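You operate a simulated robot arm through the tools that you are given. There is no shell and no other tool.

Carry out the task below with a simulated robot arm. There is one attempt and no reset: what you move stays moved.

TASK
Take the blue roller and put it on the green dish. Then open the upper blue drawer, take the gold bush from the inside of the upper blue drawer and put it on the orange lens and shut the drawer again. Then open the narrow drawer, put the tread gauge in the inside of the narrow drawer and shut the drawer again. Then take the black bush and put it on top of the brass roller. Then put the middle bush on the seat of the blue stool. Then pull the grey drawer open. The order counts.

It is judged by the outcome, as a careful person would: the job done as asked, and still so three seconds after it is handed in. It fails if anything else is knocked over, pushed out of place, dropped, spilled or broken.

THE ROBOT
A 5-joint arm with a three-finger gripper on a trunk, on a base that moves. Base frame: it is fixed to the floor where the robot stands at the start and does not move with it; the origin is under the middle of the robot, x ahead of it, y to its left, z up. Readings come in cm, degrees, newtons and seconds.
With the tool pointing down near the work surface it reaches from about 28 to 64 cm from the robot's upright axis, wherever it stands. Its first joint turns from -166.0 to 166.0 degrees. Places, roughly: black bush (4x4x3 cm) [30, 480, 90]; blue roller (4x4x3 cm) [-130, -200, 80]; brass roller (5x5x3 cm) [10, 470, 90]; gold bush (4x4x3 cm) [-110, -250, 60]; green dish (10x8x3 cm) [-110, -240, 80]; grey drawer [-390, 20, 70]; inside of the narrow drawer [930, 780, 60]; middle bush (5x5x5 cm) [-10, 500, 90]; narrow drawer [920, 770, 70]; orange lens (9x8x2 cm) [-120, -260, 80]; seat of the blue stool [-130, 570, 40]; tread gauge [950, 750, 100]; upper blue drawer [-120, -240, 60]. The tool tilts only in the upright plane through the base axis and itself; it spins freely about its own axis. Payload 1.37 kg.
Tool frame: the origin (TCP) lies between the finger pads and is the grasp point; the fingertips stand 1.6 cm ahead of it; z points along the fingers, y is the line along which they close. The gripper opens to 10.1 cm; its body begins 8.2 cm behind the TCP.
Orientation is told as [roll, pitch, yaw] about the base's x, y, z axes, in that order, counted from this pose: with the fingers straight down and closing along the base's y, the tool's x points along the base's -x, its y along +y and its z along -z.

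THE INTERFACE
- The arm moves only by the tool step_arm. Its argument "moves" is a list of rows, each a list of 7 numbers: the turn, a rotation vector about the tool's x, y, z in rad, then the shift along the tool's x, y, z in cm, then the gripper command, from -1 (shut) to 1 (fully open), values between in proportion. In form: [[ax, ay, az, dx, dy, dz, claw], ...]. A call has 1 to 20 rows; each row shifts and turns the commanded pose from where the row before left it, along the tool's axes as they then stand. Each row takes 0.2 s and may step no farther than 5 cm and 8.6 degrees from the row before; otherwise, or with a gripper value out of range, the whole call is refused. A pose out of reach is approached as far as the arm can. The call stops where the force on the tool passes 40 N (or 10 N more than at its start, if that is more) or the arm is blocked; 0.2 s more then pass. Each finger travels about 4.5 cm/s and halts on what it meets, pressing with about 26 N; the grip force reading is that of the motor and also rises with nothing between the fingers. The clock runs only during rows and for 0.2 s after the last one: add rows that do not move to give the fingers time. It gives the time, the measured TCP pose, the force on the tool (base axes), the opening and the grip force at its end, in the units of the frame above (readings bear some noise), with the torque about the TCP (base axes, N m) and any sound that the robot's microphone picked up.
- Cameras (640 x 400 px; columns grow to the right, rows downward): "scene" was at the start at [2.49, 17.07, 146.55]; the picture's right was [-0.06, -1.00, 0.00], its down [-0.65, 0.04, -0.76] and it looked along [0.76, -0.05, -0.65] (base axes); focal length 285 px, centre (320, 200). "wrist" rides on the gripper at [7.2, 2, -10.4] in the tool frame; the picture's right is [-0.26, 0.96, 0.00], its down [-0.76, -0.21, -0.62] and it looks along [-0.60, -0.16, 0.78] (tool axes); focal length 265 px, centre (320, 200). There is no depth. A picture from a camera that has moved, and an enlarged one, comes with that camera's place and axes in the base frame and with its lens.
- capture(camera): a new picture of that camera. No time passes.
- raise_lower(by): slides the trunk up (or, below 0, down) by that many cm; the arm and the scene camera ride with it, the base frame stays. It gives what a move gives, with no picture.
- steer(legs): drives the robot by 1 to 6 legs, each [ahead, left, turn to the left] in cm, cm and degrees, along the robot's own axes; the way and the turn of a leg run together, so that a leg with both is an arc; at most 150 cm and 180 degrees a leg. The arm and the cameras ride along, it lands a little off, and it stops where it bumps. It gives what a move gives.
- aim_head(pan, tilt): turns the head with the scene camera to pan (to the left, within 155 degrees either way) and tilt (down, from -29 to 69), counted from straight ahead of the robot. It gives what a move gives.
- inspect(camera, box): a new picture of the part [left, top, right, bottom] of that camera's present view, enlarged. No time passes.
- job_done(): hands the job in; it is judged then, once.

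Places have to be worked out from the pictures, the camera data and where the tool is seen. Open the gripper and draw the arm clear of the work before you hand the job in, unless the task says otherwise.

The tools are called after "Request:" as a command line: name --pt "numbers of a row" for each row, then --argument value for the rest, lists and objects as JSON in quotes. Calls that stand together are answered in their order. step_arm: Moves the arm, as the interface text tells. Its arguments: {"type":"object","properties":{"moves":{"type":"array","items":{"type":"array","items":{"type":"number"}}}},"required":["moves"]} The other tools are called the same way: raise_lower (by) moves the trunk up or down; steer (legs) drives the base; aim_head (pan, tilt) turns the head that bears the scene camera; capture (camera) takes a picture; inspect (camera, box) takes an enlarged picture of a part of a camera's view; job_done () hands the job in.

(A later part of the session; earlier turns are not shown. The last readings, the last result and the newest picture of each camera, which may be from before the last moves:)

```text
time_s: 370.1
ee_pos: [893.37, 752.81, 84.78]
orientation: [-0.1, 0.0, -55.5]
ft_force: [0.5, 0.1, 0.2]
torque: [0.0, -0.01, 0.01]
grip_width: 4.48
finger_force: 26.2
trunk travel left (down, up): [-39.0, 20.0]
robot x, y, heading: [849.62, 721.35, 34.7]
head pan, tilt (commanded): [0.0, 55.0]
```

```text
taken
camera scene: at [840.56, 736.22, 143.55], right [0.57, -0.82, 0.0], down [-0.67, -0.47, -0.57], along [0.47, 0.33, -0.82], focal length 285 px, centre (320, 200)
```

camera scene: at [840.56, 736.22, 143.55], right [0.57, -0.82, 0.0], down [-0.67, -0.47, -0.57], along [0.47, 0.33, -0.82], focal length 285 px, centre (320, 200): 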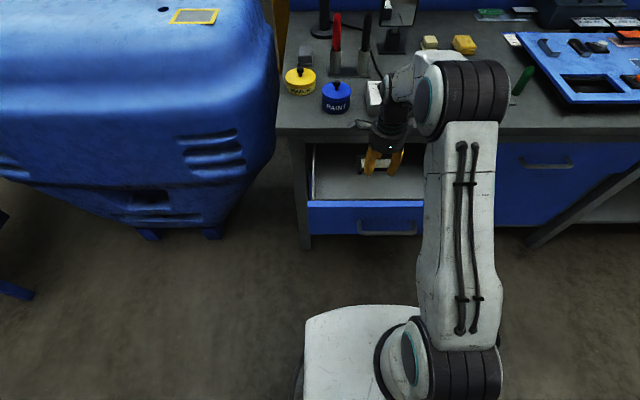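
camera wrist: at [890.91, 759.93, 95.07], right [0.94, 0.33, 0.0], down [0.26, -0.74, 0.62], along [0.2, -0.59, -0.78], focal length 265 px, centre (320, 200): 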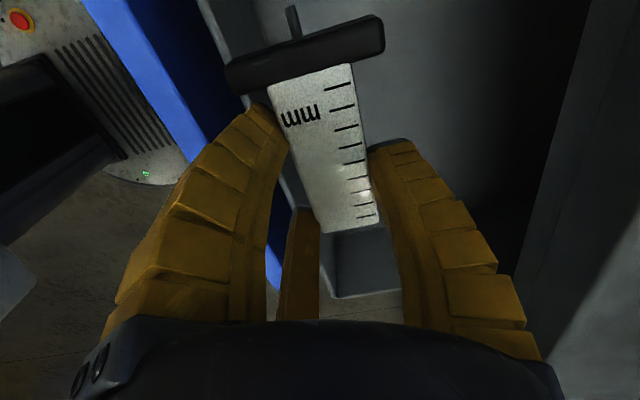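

The gauge is centred over the drawer interior. I lower with the arm to about z 72 and check.

Request:
step_arm --pt "0 0 0 0 0 3 -1" --pt "0 0 0 0 0 3 -1" --pt "0 0 0 0 0 3 -1" --pt "0 0 0 0 0 2 -1" --pt "0 0 0 0 0 1.5 -1" --pt "0 0 0 0 0 0 -1"

Request:
capture --camera "wrist"

Request:
inspect --camera "scene" --box '[280, 100, 460, 240]'

```text
time_s: 371.6
ee_pos: [893.31, 752.86, 72.1]
orientation: [-0.1, -0.1, -55.5]
ft_force: [-0.4, 0.2, -0.2]
torque: [-0.03, 0.02, 0.0]
grip_width: 4.48
finger_force: 26.0
trunk travel left (down, up): [-39.0, 20.0]
robot x, y, heading: [849.21, 721.46, 34.8]
head pan, tilt (commanded): [0.0, 55.0]
```

```text
taken
camera wrist: at [890.81, 759.92, 82.56], right [0.94, 0.33, 0.0], down [0.26, -0.74, 0.62], along [0.2, -0.59, -0.78], focal length 265 px, centre (320, 200)
```

wrist: 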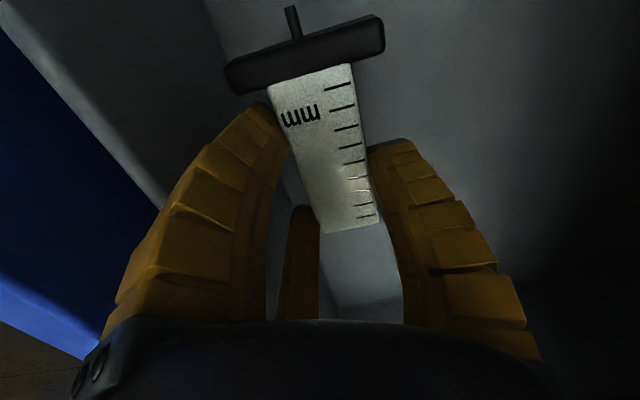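

```text
2.86 times, centred on (370, 170) of scene
camera zoom: at [840.56, 736.23, 143.55], right [0.57, -0.82, 0.0], down [-0.67, -0.47, -0.57], along [0.47, 0.33, -0.82], focal length 814 px, centre (177, 286)
```

zoom: 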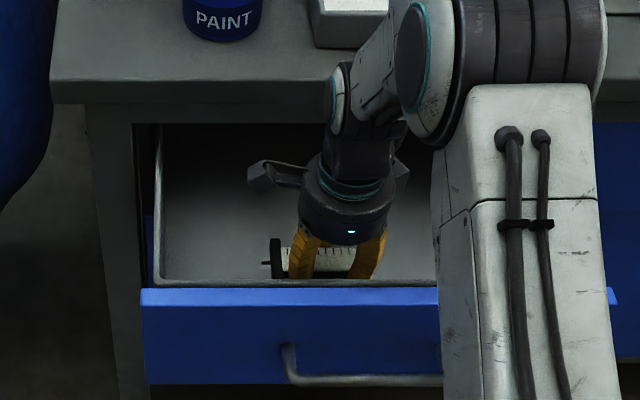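

There is enough room on all sides. I lower further in decreasing steps and watch for floor contact.

Request:
step_arm --pt "0 0 0 0 0 1.2 -1" --pt "0 0 0 0 0 0.8 -1" --pt "0 0 0 0 0 0.5 -1" --pt "0 0 0 0 0 0 -1"

Request:
step_arm --pt "0 0 0 0 0 0.4 -1" --pt "0 0 0 0 0 0.4 -1" --pt "0 0 0 0 0 0 -1"

Request:
capture --camera "wrist"

```text
time_s: 372.6
ee_pos: [893.39, 752.77, 69.74]
orientation: [-0.1, 0.0, -55.6]
ft_force: [-0.7, -0.1, -0.6]
torque: [-0.01, -0.02, 0.0]
grip_width: 4.46
finger_force: 26.1
trunk travel left (down, up): [-39.0, 20.0]
robot x, y, heading: [849.63, 721.47, 34.6]
head pan, tilt (commanded): [0.0, 55.0]
```

```text
time_s: 373.4
ee_pos: [893.43, 752.88, 68.84]
orientation: [0.0, 0.0, -55.5]
ft_force: [0.2, -0.1, 0.3]
torque: [0.02, 0.0, 0.0]
grip_width: 4.48
finger_force: 26.1
trunk travel left (down, up): [-39.0, 20.0]
robot x, y, heading: [849.64, 720.99, 34.6]
head pan, tilt (commanded): [0.0, 55.0]
```

```text
taken
camera wrist: at [890.92, 759.97, 79.23], right [0.94, 0.33, 0.0], down [0.26, -0.74, 0.62], along [0.2, -0.59, -0.78], focal length 265 px, centre (320, 200)
```

wrist: 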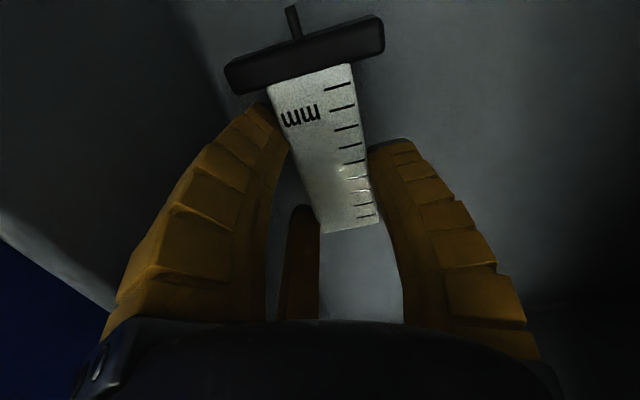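

Not down yet; I continue lowering by 0.3–0.4 cm steps.

Request:
step_arm --pt "0 0 0 0 0 0.4 -1" --pt "0 0 0 0 0 0.3 -1" --pt "0 0 0 0 0 0 -1"

Request:
step_arm --pt "0 0 0 0 0 0.3 -1" --pt "0 0 0 0 0 0 -1"

Request:
step_arm --pt "0 0 0 0 0 0.3 -1" --pt "0 0 0 0 0 0 -1"

Request:
step_arm --pt "0 0 0 0 0 0.3 -1" --pt "0 0 0 0 0 0 -1"

```text
time_s: 374.1
ee_pos: [893.33, 752.78, 68.22]
orientation: [0.0, 0.1, -55.5]
ft_force: [-0.9, 0.2, 0.1]
torque: [-0.03, 0.0, -0.01]
grip_width: 4.51
finger_force: 26.0
trunk travel left (down, up): [-39.0, 20.0]
robot x, y, heading: [849.85, 721.35, 34.6]
head pan, tilt (commanded): [0.0, 55.0]
```

```text
time_s: 374.8
ee_pos: [893.33, 752.95, 67.96]
orientation: [0.0, -0.1, -55.5]
ft_force: [0.0, -0.2, -0.3]
torque: [-0.02, 0.0, -0.02]
grip_width: 4.46
finger_force: 26.1
trunk travel left (down, up): [-39.0, 20.0]
robot x, y, heading: [849.26, 721.48, 34.6]
head pan, tilt (commanded): [0.0, 55.0]
```

```text
time_s: 375.4
ee_pos: [893.35, 752.84, 67.6]
orientation: [-0.1, -0.1, -55.5]
ft_force: [0.2, -0.3, -1.0]
torque: [-0.02, -0.01, -0.01]
grip_width: 4.46
finger_force: 26.2
trunk travel left (down, up): [-39.0, 20.0]
robot x, y, heading: [849.57, 720.84, 34.7]
head pan, tilt (commanded): [0.0, 55.0]
```

```text
time_s: 375.9
ee_pos: [893.34, 752.67, 67.39]
orientation: [-0.1, -0.1, -55.5]
ft_force: [-0.7, -1.1, -1.7]
torque: [0.02, -0.02, -0.02]
grip_width: 4.49
finger_force: 26.1
trunk travel left (down, up): [-39.0, 20.0]
robot x, y, heading: [849.6, 720.76, 34.4]
head pan, tilt (commanded): [0.0, 55.0]
```

Still free at z 67.4; I go on in 0.3 cm steps.

Request:
step_arm --pt "0 0 0 0 0 0.3 -1" --pt "0 0 0 0 0 0 -1"

Request:
step_arm --pt "0 0 0 0 0 0.3 -1" --pt "0 0 0 0 0 0 -1"

Request:
step_arm --pt "0 0 0 0 0 0.3 -1" --pt "0 0 0 0 0 0 -1"

Request:
capture --camera "wrist"

```text
time_s: 376.6
ee_pos: [893.44, 752.81, 67.0]
orientation: [-0.1, -0.1, -55.5]
ft_force: [0.1, 0.5, -1.5]
torque: [-0.02, 0.01, 0.01]
grip_width: 4.49
finger_force: 26.5
trunk travel left (down, up): [-39.0, 20.0]
robot x, y, heading: [849.93, 720.65, 35.0]
head pan, tilt (commanded): [0.0, 55.0]
```

```text
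time_s: 377.1
ee_pos: [893.43, 752.81, 66.69]
orientation: [0.0, 0.0, -55.5]
ft_force: [-0.6, -0.5, -0.5]
torque: [0.0, 0.01, 0.0]
grip_width: 4.46
finger_force: 25.7
trunk travel left (down, up): [-39.0, 20.0]
robot x, y, heading: [849.49, 721.21, 34.9]
head pan, tilt (commanded): [0.0, 55.0]
```

```text
time_s: 377.8
ee_pos: [893.48, 752.89, 66.57]
orientation: [0.0, 0.0, -55.5]
ft_force: [0.0, 0.6, 0.0]
torque: [-0.03, -0.04, -0.01]
grip_width: 4.48
finger_force: 26.2
trunk travel left (down, up): [-39.0, 20.0]
robot x, y, heading: [849.47, 721.11, 34.7]
head pan, tilt (commanded): [0.0, 55.0]
```

```text
taken
camera wrist: at [890.94, 759.9, 76.83], right [0.94, 0.33, 0.0], down [0.26, -0.74, 0.62], along [0.2, -0.59, -0.78], focal length 265 px, centre (320, 200)
```

wrist: 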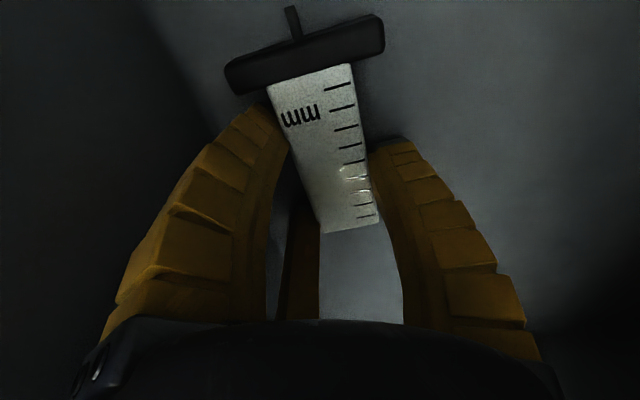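

No contact at z 66.5; the drawer is deeper than estimated. I continue.

Request:
step_arm --pt "0 0 0 0 0 0.3 -1" --pt "0 0 0 0 0 0.3 -1" --pt "0 0 0 0 0 0 -1"

Request:
step_arm --pt "0 0 0 0 0 0.3 -1" --pt "0 0 0 0 0 0 -1"

Request:
step_arm --pt "0 0 0 0 0 0.3 -1" --pt "0 0 0 0 0 0 -1"

Request:
step_arm --pt "0 0 0 0 0 0.3 -1" --pt "0 0 0 0 0 0 -1"

```text
time_s: 378.6
ee_pos: [893.46, 752.88, 66.04]
orientation: [0.3, 0.0, -55.5]
ft_force: [0.6, 1.0, 25.7]
torque: [-0.47, 0.71, 0.06]
grip_width: 4.51
finger_force: 25.3
trunk travel left (down, up): [-39.0, 20.0]
robot x, y, heading: [849.49, 720.86, 34.7]
head pan, tilt (commanded): [0.0, 55.0]
```

```text
time_s: 378.9
ee_pos: [893.73, 752.95, 66.07]
orientation: [0.5, 0.0, -55.4]
ft_force: [2.0, 1.3, 17.8]
torque: [-0.76, 0.92, -0.07]
grip_width: 4.53
finger_force: 26.1
trunk travel left (down, up): [-39.0, 20.0]
robot x, y, heading: [849.72, 721.05, 34.7]
head pan, tilt (commanded): [0.0, 55.0]
stopped in row 1: the force on the tool passed its limit at 43 N (the readings are from after the stop); the commanded pose is now the measured one
```

```text
time_s: 379.5
ee_pos: [893.93, 753.07, 66.16]
orientation: [0.9, 0.0, -55.5]
ft_force: [2.4, 2.9, 17.5]
torque: [-0.8, 1.07, -0.03]
grip_width: 4.51
finger_force: 25.9
trunk travel left (down, up): [-39.0, 20.0]
robot x, y, heading: [849.66, 720.65, 34.7]
head pan, tilt (commanded): [0.0, 55.0]
stopped in row 2: the force on the tool passed its limit at 41 N (the readings are from after the stop); the commanded pose is now the measured one
```

```text
time_s: 380.0
ee_pos: [894.21, 753.28, 66.07]
orientation: [1.2, 0.0, -55.5]
ft_force: [1.4, 1.9, 18.4]
torque: [-0.78, 1.13, 0.0]
grip_width: 4.53
finger_force: 26.0
trunk travel left (down, up): [-39.0, 20.0]
robot x, y, heading: [849.48, 721.18, 35.0]
head pan, tilt (commanded): [0.0, 55.0]
stopped in row 2: the force on the tool passed its limit at 41 N (the readings are from after the stop); the commanded pose is now the measured one
```

A contact at about 7 cm towards the robot side suggests a gripper part touches the drawer front's top edge. I raise 1 cm to unload, straighten and look.

Request:
step_arm --pt "0 0 0 0 0 -0.6 -1" --pt "0 0 0 0 0 -0.6 -1" --pt "0 0 0 0 0 0 -1"

Request:
inspect --camera "scene" --box '[300, 110, 440, 230]'

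Request:
capture --camera "wrist"

```text
time_s: 380.8
ee_pos: [893.96, 753.14, 67.12]
orientation: [1.0, 0.1, -55.4]
ft_force: [0.3, -0.9, -1.1]
torque: [0.0, 0.02, -0.03]
grip_width: 4.53
finger_force: 26.3
trunk travel left (down, up): [-39.0, 20.0]
robot x, y, heading: [849.66, 721.19, 34.7]
head pan, tilt (commanded): [0.0, 55.0]
```

```text
3.33 times, centred on (370, 170) of scene
camera zoom: at [840.56, 736.23, 143.54], right [0.57, -0.82, 0.0], down [-0.67, -0.47, -0.57], along [0.47, 0.33, -0.82], focal length 949 px, centre (153, 300)
```

zoom: 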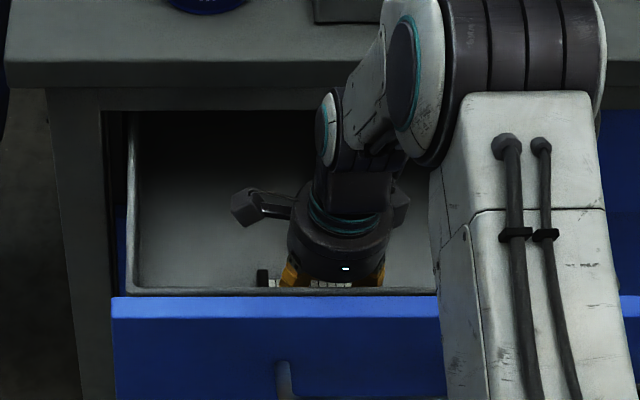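

```text
taken
camera wrist: at [891.33, 760.27, 77.51], right [0.94, 0.33, 0.01], down [0.25, -0.75, 0.62], along [0.21, -0.58, -0.79], focal length 265 px, centre (320, 200)
```

wrist: 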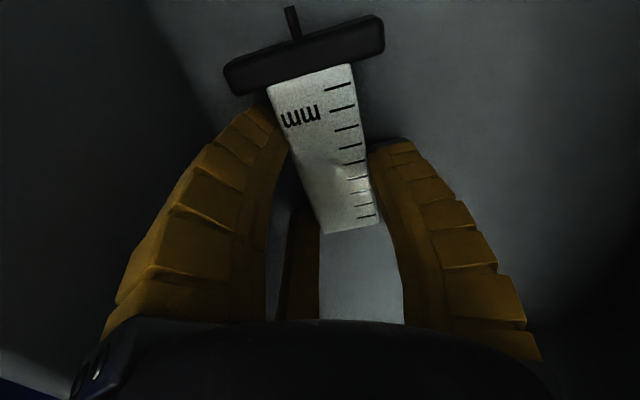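

The tool leaned 1° outward, which fits the gauge simply having met the drawer floor at z about 66.0. I straighten the tool and lower again to just at contact.

Request:
step_arm --pt "0.018 0 0 0 0 0 -1" --pt "0 0 0 0 0 0.4 -1" --pt "0 0 0 0 0 0.2 -1" --pt "0 0 0 0 0 0 -1"

Request:
step_arm --pt "0 0 0 0 0 0.15 -1" --pt "0 0 0 0 0 0 -1"

```text
time_s: 381.8
ee_pos: [894.04, 753.29, 66.38]
orientation: [-0.1, 0.1, -55.4]
ft_force: [-0.6, 0.4, -1.1]
torque: [-0.01, -0.02, 0.03]
grip_width: 4.49
finger_force: 26.3
trunk travel left (down, up): [-39.0, 20.0]
robot x, y, heading: [849.61, 721.23, 34.5]
head pan, tilt (commanded): [0.0, 55.0]
```

```text
time_s: 382.4
ee_pos: [893.99, 753.2, 66.33]
orientation: [-0.1, 0.0, -55.4]
ft_force: [-1.0, 0.2, -1.1]
torque: [-0.03, 0.0, -0.01]
grip_width: 4.5
finger_force: 25.9
trunk travel left (down, up): [-39.0, 20.0]
robot x, y, heading: [849.61, 720.91, 34.7]
head pan, tilt (commanded): [0.0, 55.0]
```

Request:
step_arm --pt "0 0 0 0 0 0.15 -1" --pt "0 0 0 0 0 0 -1"

Request:
step_arm --pt "0 0 0 0 0 0.15 -1" --pt "0 0 0 0 0 0 -1"

```text
time_s: 383.0
ee_pos: [893.96, 753.28, 66.23]
orientation: [-0.1, -0.1, -55.4]
ft_force: [0.0, -0.3, -1.0]
torque: [0.03, -0.06, -0.03]
grip_width: 4.5
finger_force: 25.9
trunk travel left (down, up): [-39.0, 20.0]
robot x, y, heading: [849.68, 720.93, 34.8]
head pan, tilt (commanded): [0.0, 55.0]
```

```text
time_s: 383.6
ee_pos: [894.1, 753.26, 66.1]
orientation: [-0.1, 0.0, -55.4]
ft_force: [-1.6, 0.8, 5.3]
torque: [-0.03, -0.08, 0.01]
grip_width: 4.51
finger_force: 26.2
trunk travel left (down, up): [-39.0, 20.0]
robot x, y, heading: [849.5, 721.35, 34.5]
head pan, tilt (commanded): [0.0, 55.0]
```

Gentle floor contact (5 N). I open the fingers slowly to release the gauge.

Request:
step_arm --pt "0 0 0 0 0 0 -0.3" --pt "0 0 0 0 0 0 -0.15" --pt "0 0 0 0 0 0 0" --pt "0 0 0 0 0 0 0.15" --pt "0 0 0 0 0 0 0.15" --pt "0 0 0 0 0 0 0.15"

Request:
capture --camera "wrist"

```text
time_s: 385.0
ee_pos: [894.08, 753.23, 66.05]
orientation: [-0.1, 0.0, -55.4]
ft_force: [0.3, -0.5, 7.0]
torque: [0.03, -0.05, -0.01]
grip_width: 6.02
finger_force: 3.9
trunk travel left (down, up): [-39.0, 20.0]
robot x, y, heading: [849.53, 721.0, 34.4]
head pan, tilt (commanded): [0.0, 55.0]
```

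```text
taken
camera wrist: at [891.56, 760.35, 76.46], right [0.94, 0.33, 0.0], down [0.26, -0.74, 0.62], along [0.2, -0.59, -0.78], focal length 265 px, centre (320, 200)
```

wrist: 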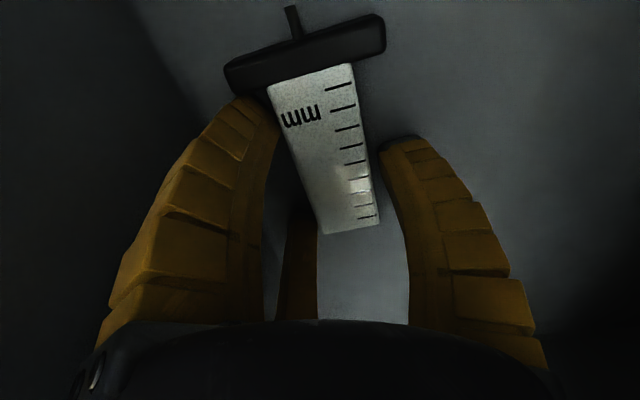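

The gauge lies free on the drawer floor. I lift the tool straight up out of the drawer.

Request:
step_arm --pt "0 0 0 0 0 -0.5 0.15" --pt "0 0 0 0 0 -1 0.15" --pt "0 0 0 0 0 -2 0.15" --pt "0 0 0 0 0 -3 0.15" --pt "0 0 0 0 0 -4 0.15" --pt "0 0 0 0 0 -4 0.15" --pt "0 0 0 0 0 -4 0.15"

Request:
raise_lower --by 15

Request:
capture --camera "wrist"

Request:
capture --camera "scene"

```text
time_s: 386.6
ee_pos: [894.04, 753.07, 84.61]
orientation: [-0.1, 0.0, -55.5]
ft_force: [-0.3, -0.6, 0.0]
torque: [-0.01, -0.03, -0.01]
grip_width: 6.16
finger_force: 2.8
trunk travel left (down, up): [-39.0, 20.0]
robot x, y, heading: [849.46, 721.49, 34.7]
head pan, tilt (commanded): [0.0, 55.0]
```

```text
time_s: 388.4
ee_pos: [893.98, 753.05, 99.51]
orientation: [0.0, 0.0, -55.4]
ft_force: [0.8, 0.4, 0.1]
torque: [-0.02, -0.04, 0.04]
grip_width: 6.15
finger_force: 1.9
trunk travel left (down, up): [-54.0, 5.0]
robot x, y, heading: [849.39, 721.19, 34.7]
head pan, tilt (commanded): [0.0, 55.0]
```

```text
taken
camera wrist: at [891.51, 760.31, 109.91], right [0.94, 0.33, 0.0], down [0.26, -0.74, 0.62], along [0.2, -0.59, -0.78], focal length 265 px, centre (320, 200)
```

wrist: 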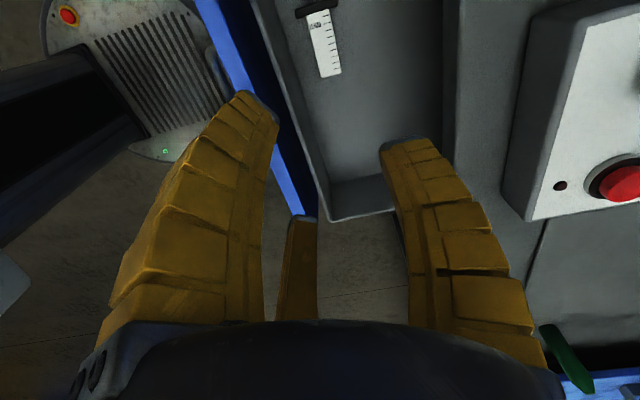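

```text
taken
camera scene: at [840.56, 736.24, 158.54], right [0.57, -0.82, 0.0], down [-0.67, -0.47, -0.57], along [0.47, 0.33, -0.82], focal length 285 px, centre (320, 200)
```

scene: 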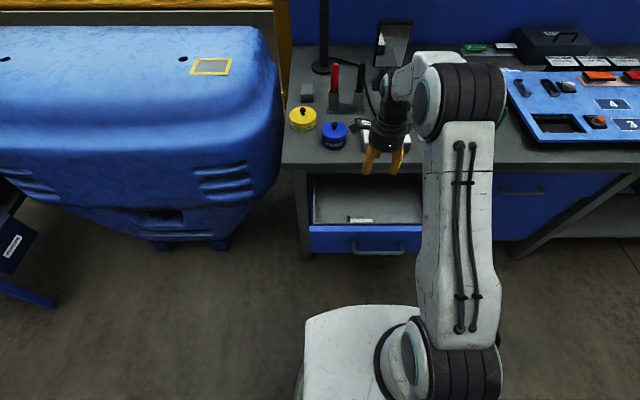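

The tread gauge lies inside the narrow drawer. Now I shut the drawer: I back off, move 10 cm right (beside the handle), tilt the tool horizontal with closed fingers and lower it to the front panel's height.

Request:
steer --legs '[[-28, 0, 0], [0, -10, 0]]'

Request:
step_arm --pt "-0.1428 0 0 0 0 0 -0.5" --pt "-0.1428 0 0 0 0 0 -1" --pt "-0.1428 0 0 0 0 0 -1" --pt "-0.1428 0 0 0 0 0 -1" --pt "-0.1428 0 0 0 0 0 -1" --pt "-0.1428 0 0 0 0 0 -1" --pt "-0.1428 0 0 0 0 0 -1" --pt "-0.1428 0 0 0 0 0 -1" --pt "-0.1428 0 0 0 0 0 -1" --pt "-0.1428 0 0 0 0 0 -1" --pt "-0.1428 0 0 0 0 0 -1"

Request:
raise_lower --by -24

Request:
capture --camera "wrist"

Request:
capture --camera "scene"

```text
time_s: 391.1
ee_pos: [877.25, 729.02, 99.65]
orientation: [-0.1, 0.2, -55.6]
ft_force: [0.6, -0.5, -0.5]
torque: [0.04, 0.05, 0.0]
grip_width: 6.16
finger_force: 2.8
trunk travel left (down, up): [-54.0, 5.0]
robot x, y, heading: [832.69, 696.84, 34.3]
head pan, tilt (commanded): [0.0, 55.0]
```

```text
time_s: 393.5
ee_pos: [877.67, 728.33, 99.54]
orientation: [89.9, 0.0, -55.4]
ft_force: [0.0, -0.1, -0.1]
torque: [-0.03, -0.01, 0.02]
grip_width: 0.0
finger_force: 26.0
out of reach, approached as far as the arm can: row 6, 9
trunk travel left (down, up): [-54.0, 5.0]
robot x, y, heading: [832.46, 697.24, 34.3]
head pan, tilt (commanded): [0.0, 55.0]
```

```text
time_s: 396.0
ee_pos: [877.51, 728.41, 75.48]
orientation: [89.9, 0.0, -55.4]
ft_force: [0.1, -0.1, -0.2]
torque: [-0.01, -0.03, -0.01]
grip_width: 0.0
finger_force: 26.1
trunk travel left (down, up): [-30.0, 29.0]
robot x, y, heading: [832.42, 697.0, 34.4]
head pan, tilt (commanded): [0.0, 55.0]
```

```text
taken
camera wrist: at [864.91, 728.47, 77.47], right [0.15, -0.22, 0.96], down [-0.08, -0.98, -0.21], along [0.99, -0.05, -0.17], focal length 265 px, centre (320, 200)
```

wrist: 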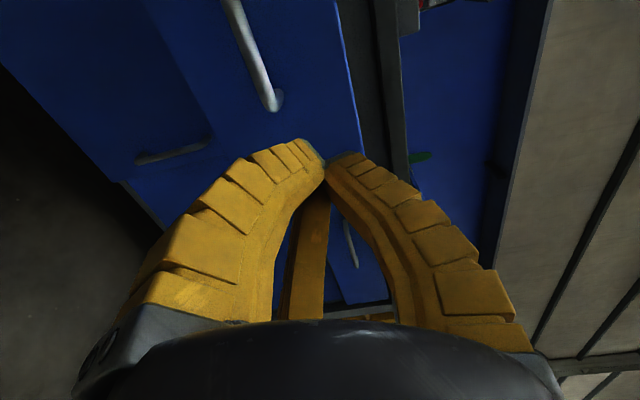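

```text
taken
camera scene: at [823.65, 712.43, 134.55], right [0.57, -0.82, 0.0], down [-0.67, -0.46, -0.57], along [0.47, 0.33, -0.82], focal length 285 px, centre (320, 200)
```

scene: 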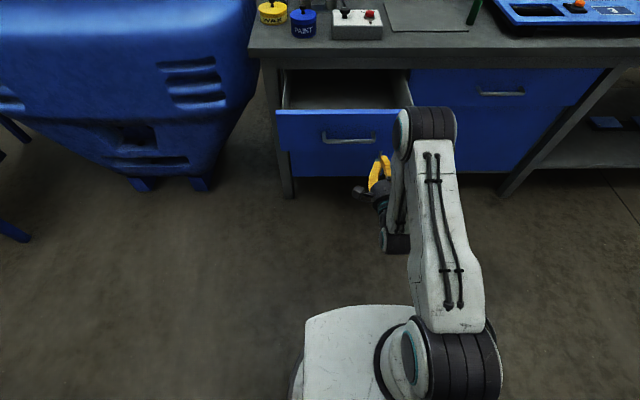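

The fist is aimed at the panel but still partly over the handle's end, so I shift 5 cm more to the right while closing in 10 cm.

Request:
steer --legs '[[10, -5, 0]]'

Request:
capture --camera "wrist"

```text
time_s: 397.2
ee_pos: [888.5, 729.86, 75.48]
orientation: [89.8, 0.0, -55.2]
ft_force: [1.4, -0.4, -0.4]
torque: [0.0, 0.01, -0.05]
grip_width: 0.0
finger_force: 25.4
trunk travel left (down, up): [-30.0, 29.0]
robot x, y, heading: [843.64, 698.65, 34.4]
head pan, tilt (commanded): [0.0, 55.0]
```

```text
taken
camera wrist: at [875.82, 729.94, 77.46], right [0.15, -0.22, 0.96], down [-0.08, -0.98, -0.21], along [0.99, -0.05, -0.17], focal length 265 px, centre (320, 200)
```

wrist: 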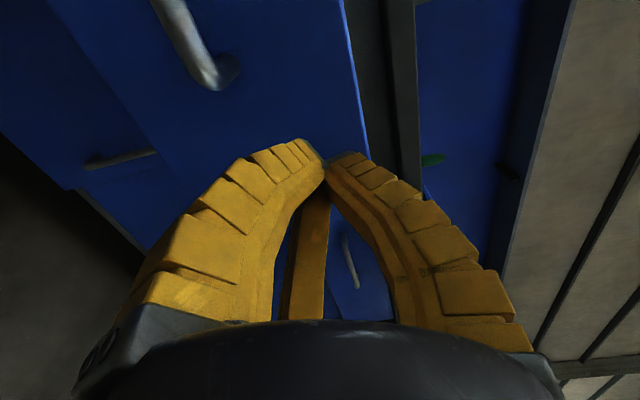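

The fist now points at plain panel beside the handle. I push by driving forward 20 cm.

Request:
steer --legs '[[20, 0, 0]]'

Request:
capture --camera "scene"

Request:
capture --camera "wrist"

```text
time_s: 398.8
ee_pos: [904.96, 741.14, 75.62]
orientation: [89.9, -0.1, -55.3]
ft_force: [0.0, 0.1, 0.2]
torque: [0.01, -0.03, 0.0]
grip_width: 0.01
finger_force: 27.7
trunk travel left (down, up): [-30.0, 29.0]
robot x, y, heading: [859.65, 709.73, 34.7]
head pan, tilt (commanded): [0.0, 55.0]
```

```text
taken
camera scene: at [850.96, 725.16, 134.55], right [0.57, -0.82, 0.0], down [-0.67, -0.46, -0.57], along [0.47, 0.33, -0.82], focal length 285 px, centre (320, 200)
```

scene: 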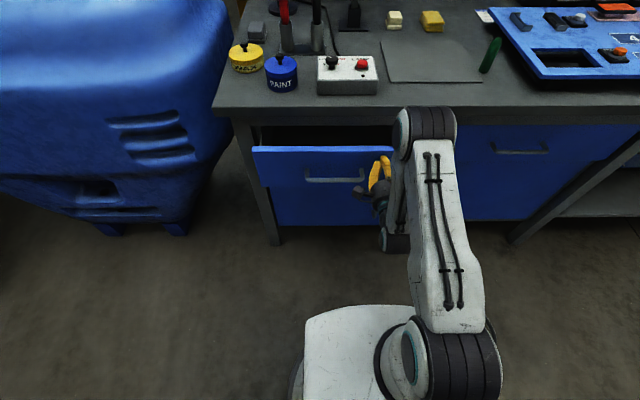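

```text
taken
camera wrist: at [892.19, 741.22, 77.46], right [0.15, -0.22, 0.96], down [-0.08, -0.98, -0.21], along [0.99, -0.05, -0.17], focal length 265 px, centre (320, 200)
```

wrist: 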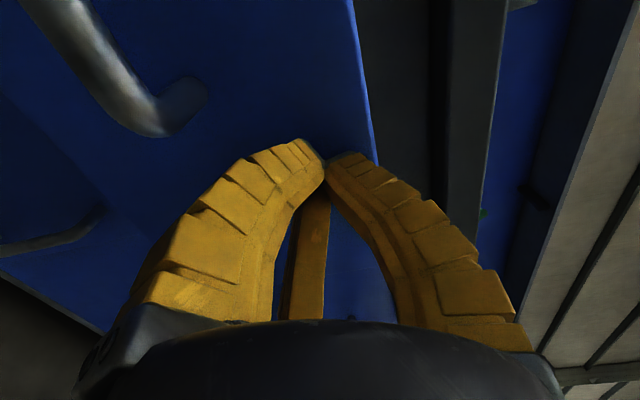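

The drawer moves in; about 8 cm remain. I push the rest with the arm in 1 cm steps.

Request:
step_arm --pt "0 0 0 0 0 1 -1" --pt "0 0 0 0 0 1 -1" --pt "0 0 0 0 0 1 -1" --pt "0 0 0 0 0 1 -1" --pt "0 0 0 0 0 1 -1" --pt "0 0 0 0 0 1 -1" --pt "0 0 0 0 0 0.7 -1" --pt "0 0 0 0 0 0 -1"

Request:
step_arm --pt "0 0 0 0 0 0.5 -1" --pt "0 0 0 0 0 0.4 -1" --pt "0 0 0 0 0 0 -1"

Request:
inspect --camera "scene" --box '[230, 90, 410, 230]'

```text
time_s: 400.6
ee_pos: [910.44, 744.98, 75.44]
orientation: [90.0, 0.0, -55.3]
ft_force: [0.2, -0.4, -0.2]
torque: [0.05, 0.01, 0.02]
grip_width: 0.0
finger_force: 28.1
trunk travel left (down, up): [-30.0, 29.0]
robot x, y, heading: [859.64, 710.1, 34.7]
head pan, tilt (commanded): [0.0, 55.0]
```

```text
time_s: 401.4
ee_pos: [911.17, 745.41, 75.54]
orientation: [89.9, -0.1, -55.3]
ft_force: [-0.3, -0.6, 1.0]
torque: [0.01, 0.0, 0.01]
grip_width: 0.0
finger_force: 28.4
trunk travel left (down, up): [-30.0, 29.0]
robot x, y, heading: [859.62, 709.91, 34.5]
head pan, tilt (commanded): [0.0, 55.0]
```

```text
2.86 times, centred on (320, 160) of scene
camera zoom: at [850.95, 725.15, 134.55], right [0.57, -0.82, 0.0], down [-0.67, -0.46, -0.57], along [0.47, 0.33, -0.82], focal length 814 px, centre (320, 314)
```

zoom: 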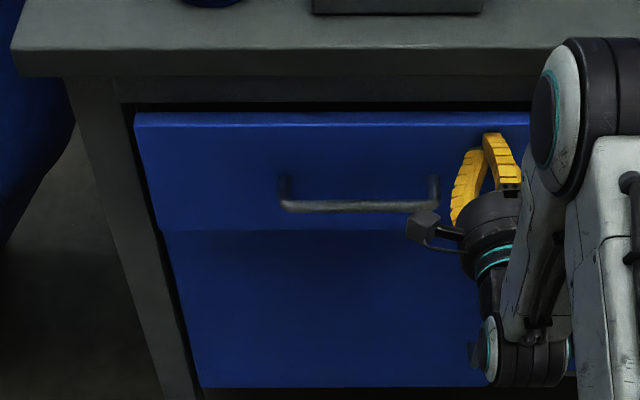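

About 2 cm remain. I continue in small steps until the end stop is felt.

Request:
step_arm --pt "0 0 0 0 0 0.5 -1" --pt "0 0 0 0 0 0.5 -1" --pt "0 0 0 0 0 0 -1"

Request:
step_arm --pt "0 0 0 0 0 0.4 -1" --pt "0 0 0 0 0 0.4 -1" --pt "0 0 0 0 0 0 -1"

Request:
step_arm --pt "0 0 0 0 0 0.3 -1" --pt "0 0 0 0 0 0.3 -1" --pt "0 0 0 0 0 0 -1"

```text
time_s: 402.1
ee_pos: [911.93, 746.13, 75.51]
orientation: [89.9, 0.2, -55.3]
ft_force: [-0.2, -0.6, 0.9]
torque: [0.02, -0.03, -0.01]
grip_width: 0.01
finger_force: 28.0
trunk travel left (down, up): [-30.0, 29.0]
robot x, y, heading: [859.74, 709.77, 34.3]
head pan, tilt (commanded): [0.0, 55.0]
```

```text
time_s: 402.9
ee_pos: [912.62, 746.47, 75.54]
orientation: [90.0, -0.1, -55.3]
ft_force: [-1.2, -0.6, -0.1]
torque: [0.01, 0.01, -0.04]
grip_width: 0.59
finger_force: 28.3
trunk travel left (down, up): [-30.0, 29.0]
robot x, y, heading: [859.83, 709.89, 34.8]
head pan, tilt (commanded): [0.0, 55.0]
```

```text
time_s: 403.8
ee_pos: [913.13, 746.9, 75.58]
orientation: [89.9, 0.0, -55.3]
ft_force: [-1.6, -0.5, -1.0]
torque: [-0.03, 0.0, 0.04]
grip_width: 0.59
finger_force: 28.2
trunk travel left (down, up): [-30.0, 29.0]
robot x, y, heading: [859.87, 709.71, 34.3]
head pan, tilt (commanded): [0.0, 55.0]
```

No end stop yet; I check how far the drawer front is from flush.

Request:
inspect --camera "scene" --box '[230, 90, 410, 230]'

Request:
capture --camera "wrist"

```text
2.86 times, centred on (320, 160) of scene
camera zoom: at [850.94, 725.15, 134.55], right [0.57, -0.82, 0.0], down [-0.67, -0.46, -0.57], along [0.47, 0.33, -0.82], focal length 814 px, centre (320, 314)
```

zoom: 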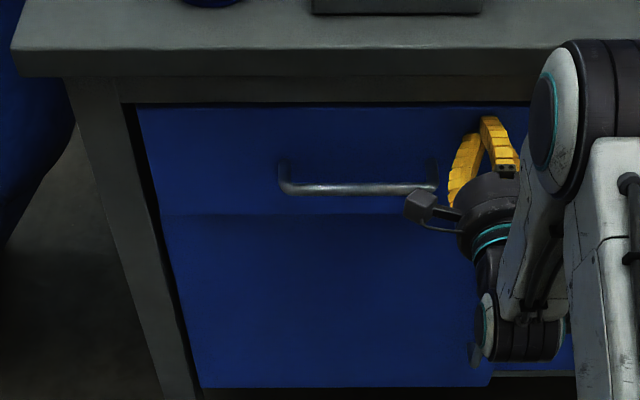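

```text
taken
camera wrist: at [900.41, 746.95, 77.5], right [0.15, -0.22, 0.96], down [-0.08, -0.98, -0.21], along [0.99, -0.05, -0.17], focal length 265 px, centre (320, 200)
```

wrist: 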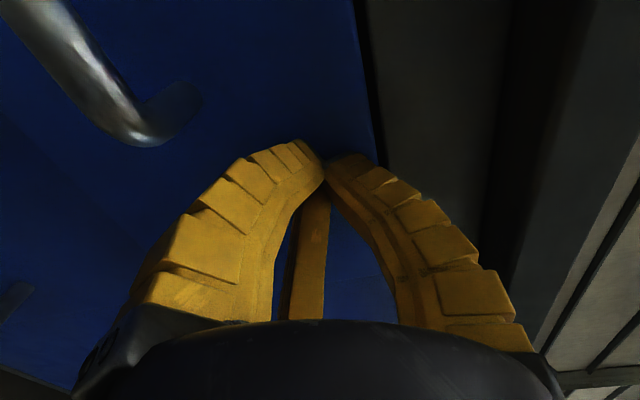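

It looks nearly flush. I push on by 0.3 cm steps for the end stop.

Request:
step_arm --pt "0 0 0 0 0 0.3 -1" --pt "0 0 0 0 0 0 -1"

Request:
step_arm --pt "0 0 0 0 0 0.3 -1" --pt "0 0 0 0 0 0 -1"

Request:
step_arm --pt "0 0 0 0 0 0.3 -1" --pt "0 0 0 0 0 0 -1"

```text
time_s: 404.4
ee_pos: [913.27, 747.01, 75.53]
orientation: [89.9, 0.0, -55.2]
ft_force: [0.3, -0.8, -0.3]
torque: [0.02, 0.0, -0.03]
grip_width: 0.0
finger_force: 28.1
trunk travel left (down, up): [-30.0, 29.0]
robot x, y, heading: [859.92, 709.84, 34.6]
head pan, tilt (commanded): [0.0, 55.0]
```

```text
time_s: 404.9
ee_pos: [913.62, 747.28, 75.46]
orientation: [89.9, 0.0, -55.3]
ft_force: [-0.2, 0.3, 0.1]
torque: [0.01, -0.02, 0.01]
grip_width: 0.01
finger_force: 28.1
trunk travel left (down, up): [-30.0, 29.0]
robot x, y, heading: [859.89, 710.06, 34.5]
head pan, tilt (commanded): [0.0, 55.0]
```

```text
time_s: 405.6
ee_pos: [913.86, 747.33, 75.35]
orientation: [89.9, 0.0, -55.3]
ft_force: [0.7, 0.7, -0.6]
torque: [-0.03, -0.03, 0.01]
grip_width: 0.0
finger_force: 27.9
trunk travel left (down, up): [-30.0, 29.0]
robot x, y, heading: [859.64, 709.92, 34.6]
head pan, tilt (commanded): [0.0, 55.0]
```

Still sliding; a few more small pushes.

Request:
step_arm --pt "0 0 0 0 0 0.3 -1" --pt "0 0 0 0 0 0 -1"

Request:
step_arm --pt "0 0 0 0 0 0.3 -1" --pt "0 0 0 0 0 0 -1"

Request:
step_arm --pt "0 0 0 0 0 0.3 -1" --pt "0 0 0 0 0 0 -1"

Request:
inspect --camera "scene" --box '[230, 90, 410, 230]'

```text
time_s: 406.1
ee_pos: [914.12, 747.42, 75.52]
orientation: [89.9, 0.0, -55.2]
ft_force: [0.6, 0.7, 0.2]
torque: [-0.01, -0.03, 0.0]
grip_width: 0.0
finger_force: 27.9
trunk travel left (down, up): [-30.0, 29.0]
robot x, y, heading: [859.93, 709.71, 34.7]
head pan, tilt (commanded): [0.0, 55.0]
```

```text
time_s: 406.8
ee_pos: [914.35, 747.54, 75.38]
orientation: [89.8, 0.0, -55.3]
ft_force: [-3.9, -1.9, 0.3]
torque: [-0.02, -0.01, 0.01]
grip_width: 0.62
finger_force: 28.1
trunk travel left (down, up): [-30.0, 29.0]
robot x, y, heading: [859.37, 710.31, 34.8]
head pan, tilt (commanded): [0.0, 55.0]
```

```text
time_s: 407.4
ee_pos: [914.49, 747.66, 75.55]
orientation: [89.8, -0.1, -55.3]
ft_force: [-17.6, -13.3, -0.5]
torque: [0.0, 0.0, 0.01]
grip_width: 0.6
finger_force: 27.7
trunk travel left (down, up): [-30.0, 29.0]
robot x, y, heading: [859.68, 709.64, 34.7]
head pan, tilt (commanded): [0.0, 55.0]
```

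```text
2.86 times, centred on (320, 160) of scene
camera zoom: at [850.74, 725.01, 134.55], right [0.57, -0.82, 0.0], down [-0.67, -0.46, -0.58], along [0.47, 0.33, -0.82], focal length 814 px, centre (320, 314)
```

zoom: 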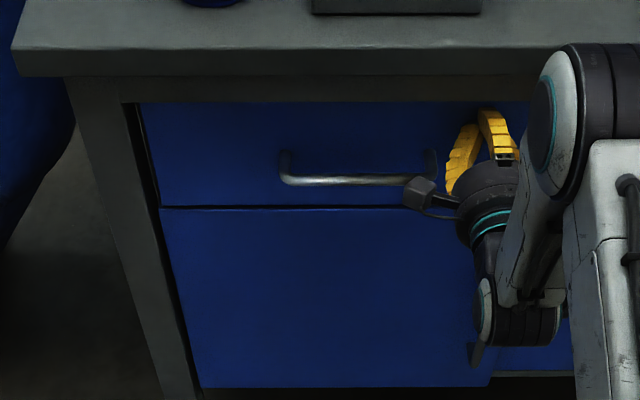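

The end stop is reached (22 N) and the drawer front is flush: the drawer is shut with the gauge inside. I withdraw the tool, back off and raise the trunk.

Request:
step_arm --pt "0 0 0 0 0 -1 -1" --pt "0 0 0 0 0 -3 -1" --pt "0 0 0 0 0 -3 -1"

Request:
steer --legs '[[-35, 0, 0]]'

Request:
raise_lower --by 29

Request:
aim_head --pan 0 --tilt 40

Request:
capture --camera "scene"

Request:
inspect --camera "scene" --box '[240, 100, 480, 270]'

```text
time_s: 408.1
ee_pos: [908.93, 743.86, 75.7]
orientation: [90.0, 0.1, -55.3]
ft_force: [0.8, 0.0, 0.2]
torque: [-0.01, 0.0, 0.02]
grip_width: 0.01
finger_force: 28.3
trunk travel left (down, up): [-30.0, 29.0]
robot x, y, heading: [859.78, 710.11, 34.5]
head pan, tilt (commanded): [0.0, 55.0]
```

```text
time_s: 410.4
ee_pos: [879.72, 723.67, 75.6]
orientation: [89.9, 0.0, -55.4]
ft_force: [0.0, 0.2, -0.2]
torque: [0.01, -0.01, 0.01]
grip_width: 0.01
finger_force: 28.0
trunk travel left (down, up): [-30.0, 29.0]
robot x, y, heading: [830.95, 689.81, 34.3]
head pan, tilt (commanded): [0.0, 55.0]
```

```text
time_s: 413.4
ee_pos: [879.57, 723.66, 104.68]
orientation: [89.9, 0.0, -55.5]
ft_force: [0.0, 0.7, -0.1]
torque: [0.02, 0.03, 0.04]
grip_width: 0.01
finger_force: 28.1
trunk travel left (down, up): [-59.0, 0.0]
robot x, y, heading: [830.76, 690.14, 34.4]
head pan, tilt (commanded): [0.0, 55.0]
```

```text
time_s: 414.1
ee_pos: [879.73, 723.74, 104.74]
orientation: [89.9, 0.0, -55.4]
ft_force: [0.4, 0.2, 0.0]
torque: [0.01, -0.03, -0.02]
grip_width: 0.01
finger_force: 28.0
trunk travel left (down, up): [-59.0, 0.0]
robot x, y, heading: [830.65, 689.87, 34.3]
head pan, tilt (commanded): [0.0, 40.0]
```

```text
taken
camera scene: at [822.91, 705.86, 165.61], right [0.57, -0.82, 0.0], down [-0.53, -0.36, -0.77], along [0.63, 0.43, -0.64], focal length 285 px, centre (320, 200)
```

scene: 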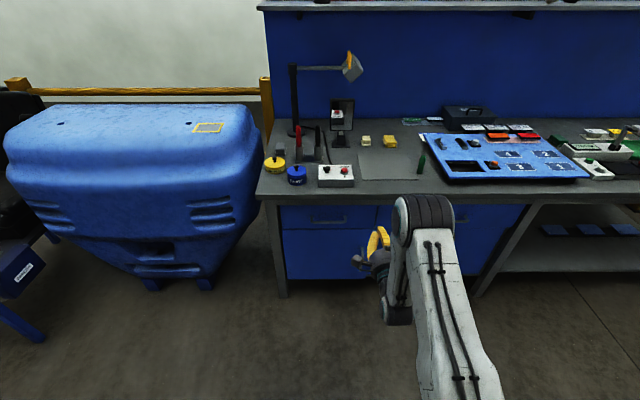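

```text
2.35 times, centred on (360, 185) of scene
camera zoom: at [822.91, 705.86, 165.61], right [0.57, -0.82, 0.0], down [-0.53, -0.36, -0.77], along [0.63, 0.43, -0.64], focal length 670 px, centre (226, 235)
```

zoom: 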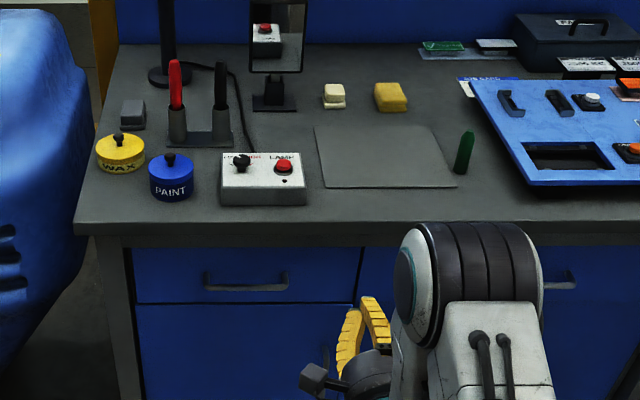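

The desk is in order and the drawer shut. Next is the table with the bushes, back at about (10, 470): I tuck the tool down for travel and turn round.

Request:
step_arm --pt "0.1428 0 0 0 0 0 0" --pt "0.1428 0 0 0 0 0 0" --pt "0.1428 0 0 0 0 0 0" --pt "0.1428 0 0 0 0 0 0" --pt "0.1428 0 0 0 0 0 0" --pt "0.1428 0 0 0 0 0 0" --pt "0.1428 0 0 0 0 0 0" --pt "0.1428 0 0 0 0 0 0" --pt "0.1428 0 0 0 0 0 0" --pt "0.1428 0 0 0 0 0 0" --pt "0.1428 0 0 0 0 0 0" --pt "0 0 0 0 -4 0 0" --pt "0 0 0 0 -4 0 0" --pt "0 0 0 0 -4 0 0" --pt "0 0 0 0 -4 0 0"

Request:
steer --legs '[[-30, 0, 0], [0, 0, 170]]'

```text
time_s: 417.3
ee_pos: [866.49, 714.62, 104.71]
orientation: [0.0, 0.0, -55.4]
ft_force: [-0.2, -0.8, -0.4]
torque: [0.04, -0.01, 0.01]
grip_width: 5.45
finger_force: 2.6
trunk travel left (down, up): [-59.0, 0.0]
robot x, y, heading: [830.44, 689.91, 34.5]
head pan, tilt (commanded): [0.0, 40.0]
```

```text
time_s: 426.4
ee_pos: [766.88, 654.4, 104.69]
orientation: [-0.1, 0.0, 115.3]
ft_force: [-0.1, -0.3, 0.8]
torque: [-0.01, 0.0, 0.0]
grip_width: 5.43
finger_force: 3.2
trunk travel left (down, up): [-59.0, 0.0]
robot x, y, heading: [805.88, 673.2, -154.9]
head pan, tilt (commanded): [0.0, 40.0]
```

I drive back across the open floor to before the stanchion gap and turn to face it.

Request:
steer --legs '[[117.3, -4.1, 0], [117.3, -4.1, 0], [117.3, -4.1, 0], [0, 0, -78]]'

Request:
aim_head --pan 0 --tilt 38

Request:
capture --camera "scene"

```text
time_s: 446.9
ee_pos: [455.14, 568.62, 104.77]
orientation: [-0.1, 0.0, 36.2]
ft_force: [0.7, -0.6, 0.2]
torque: [-0.01, 0.01, -0.01]
grip_width: 5.41
finger_force: 2.4
trunk travel left (down, up): [-59.0, 0.0]
robot x, y, heading: [480.95, 533.46, 126.2]
head pan, tilt (commanded): [0.0, 40.0]
```

```text
time_s: 447.6
ee_pos: [455.16, 568.68, 104.7]
orientation: [-0.1, 0.0, 36.1]
ft_force: [0.2, -0.6, 0.0]
torque: [0.03, -0.02, -0.02]
grip_width: 5.46
finger_force: 3.0
trunk travel left (down, up): [-59.0, 0.0]
robot x, y, heading: [480.93, 533.66, 126.2]
head pan, tilt (commanded): [0.0, 38.0]
```

```text
taken
camera scene: at [465.21, 525.3, 165.91], right [0.81, 0.59, 0.0], down [0.36, -0.5, -0.79], along [-0.46, 0.64, -0.62], focal length 285 px, centre (320, 200)
```

scene: 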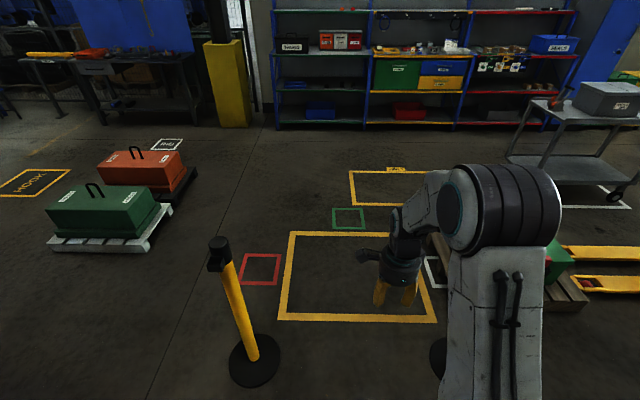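

The gap's middle is 71 cm straight ahead. I drive through it.

Request:
steer --legs '[[65, -1, 0], [68, 0, 0]]'

Request:
aim_head --pan 60 --tilt 35

Request:
capture --camera "scene"

```text
time_s: 454.6
ee_pos: [376.88, 677.88, 104.65]
orientation: [-0.1, 0.0, 35.9]
ft_force: [0.6, 0.6, 0.3]
torque: [0.05, -0.02, 0.0]
grip_width: 5.42
finger_force: 2.9
trunk travel left (down, up): [-59.0, 0.0]
robot x, y, heading: [402.4, 642.51, 126.2]
head pan, tilt (commanded): [0.0, 38.0]
```

```text
time_s: 455.9
ee_pos: [377.06, 677.75, 104.69]
orientation: [-0.1, 0.0, 35.9]
ft_force: [0.2, 0.0, 0.2]
torque: [-0.02, 0.02, 0.0]
grip_width: 5.44
finger_force: 2.8
trunk travel left (down, up): [-59.0, 0.0]
robot x, y, heading: [402.71, 642.35, 125.6]
head pan, tilt (commanded): [60.0, 35.0]
```

```text
taken
camera scene: at [383.23, 626.46, 166.37], right [-0.1, 0.99, 0.0], down [0.57, 0.06, -0.82], along [-0.81, -0.08, -0.57], focal length 285 px, centre (320, 200)
```

scene: 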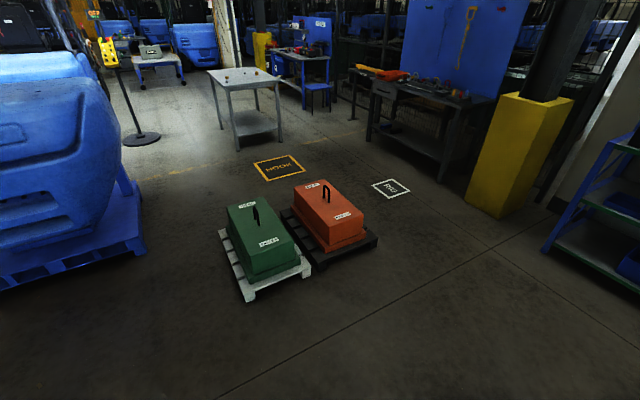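

The gap on the direct line is only 59 cm, so I return by the same way north of the boxes. I turn first so that the arm points along the way and away from the pillar.

Request:
steer --legs '[[0, 0, 76]]'

```text
time_s: 459.5
ee_pos: [361.86, 627.28, 104.82]
orientation: [-0.1, -0.1, 110.4]
ft_force: [0.3, 0.5, -0.9]
torque: [-0.01, -0.02, -0.01]
grip_width: 5.41
finger_force: 2.4
trunk travel left (down, up): [-59.0, 0.0]
robot x, y, heading: [402.46, 642.81, -159.7]
head pan, tilt (commanded): [60.0, 35.0]
```

Heading is -160°. I follow the same waypoints back: (300, 702), (195, 718), (120, 690), (112, 603).

Request:
steer --legs '[[75.6, -91.1, 0], [92.9, -51.4, 0], [80, 0.3, 0], [37.7, 78.8, 0]]'

Request:
aim_head --pan 20 --tilt 35

Request:
capture --camera "scene"

Request:
aim_head --pan -35 --tilt 30

Request:
capture --camera "scene"

```text
time_s: 478.7
ee_pos: [68.68, 591.06, 104.73]
orientation: [-0.1, 0.0, 108.2]
ft_force: [-0.2, 0.0, -0.2]
torque: [0.01, 0.01, 0.0]
grip_width: 5.43
finger_force: 2.9
trunk travel left (down, up): [-59.0, 0.0]
robot x, y, heading: [110.09, 605.07, -161.7]
head pan, tilt (commanded): [60.0, 35.0]
```

```text
time_s: 479.7
ee_pos: [68.77, 591.16, 104.88]
orientation: [-0.2, 0.0, 108.2]
ft_force: [0.9, 0.4, -0.6]
torque: [-0.03, -0.01, -0.04]
grip_width: 5.44
finger_force: 2.9
trunk travel left (down, up): [-59.0, 0.0]
robot x, y, heading: [109.94, 604.44, -161.6]
head pan, tilt (commanded): [20.0, 35.0]
```

```text
taken
camera scene: at [114.32, 584.51, 166.37], right [-0.62, 0.79, 0.0], down [0.45, 0.35, -0.82], along [-0.64, -0.51, -0.57], focal length 285 px, centre (320, 200)
```

scene: 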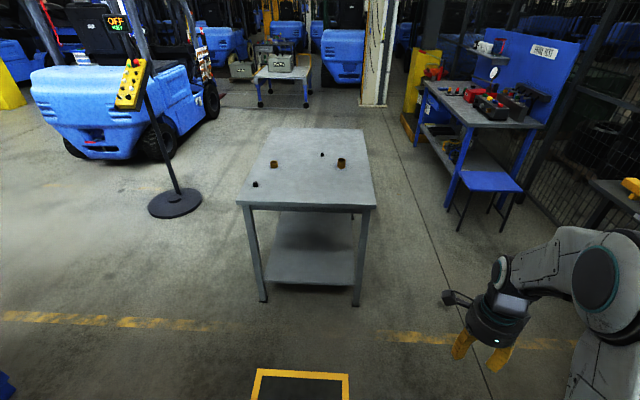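

```text
time_s: 481.0
ee_pos: [68.65, 591.12, 104.74]
orientation: [-0.1, 0.1, 108.2]
ft_force: [-1.2, -0.1, 0.8]
torque: [0.02, 0.03, -0.02]
grip_width: 5.42
finger_force: 3.0
trunk travel left (down, up): [-59.0, 0.0]
robot x, y, heading: [110.28, 604.67, -161.9]
head pan, tilt (commanded): [-35.0, 30.0]
```

```text
taken
camera scene: at [112.59, 592.57, 167.15], right [0.29, 0.96, 0.0], down [0.48, -0.15, -0.87], along [-0.83, 0.25, -0.5], focal length 285 px, centre (320, 200)
```

scene: 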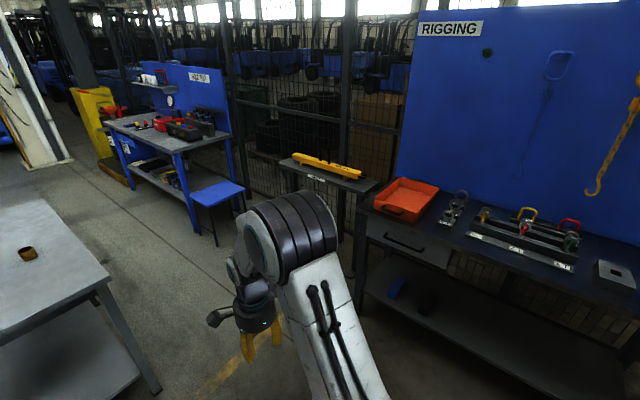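

The table is clear on all sides, and the blue stool shows at about (-126, 568). For stacking the black bush I approach the table from its south-east side, so I turn to heading about 124° first.

Request:
steer --legs '[[0, 0, -74]]'

```text
time_s: 484.5
ee_pos: [84.97, 640.36, 104.68]
orientation: [-0.1, 0.0, 35.1]
ft_force: [-0.1, -0.2, 0.3]
torque: [-0.04, -0.03, -0.04]
grip_width: 5.41
finger_force: 2.8
trunk travel left (down, up): [-59.0, 0.0]
robot x, y, heading: [110.18, 604.94, 124.8]
head pan, tilt (commanded): [-35.0, 30.0]
```

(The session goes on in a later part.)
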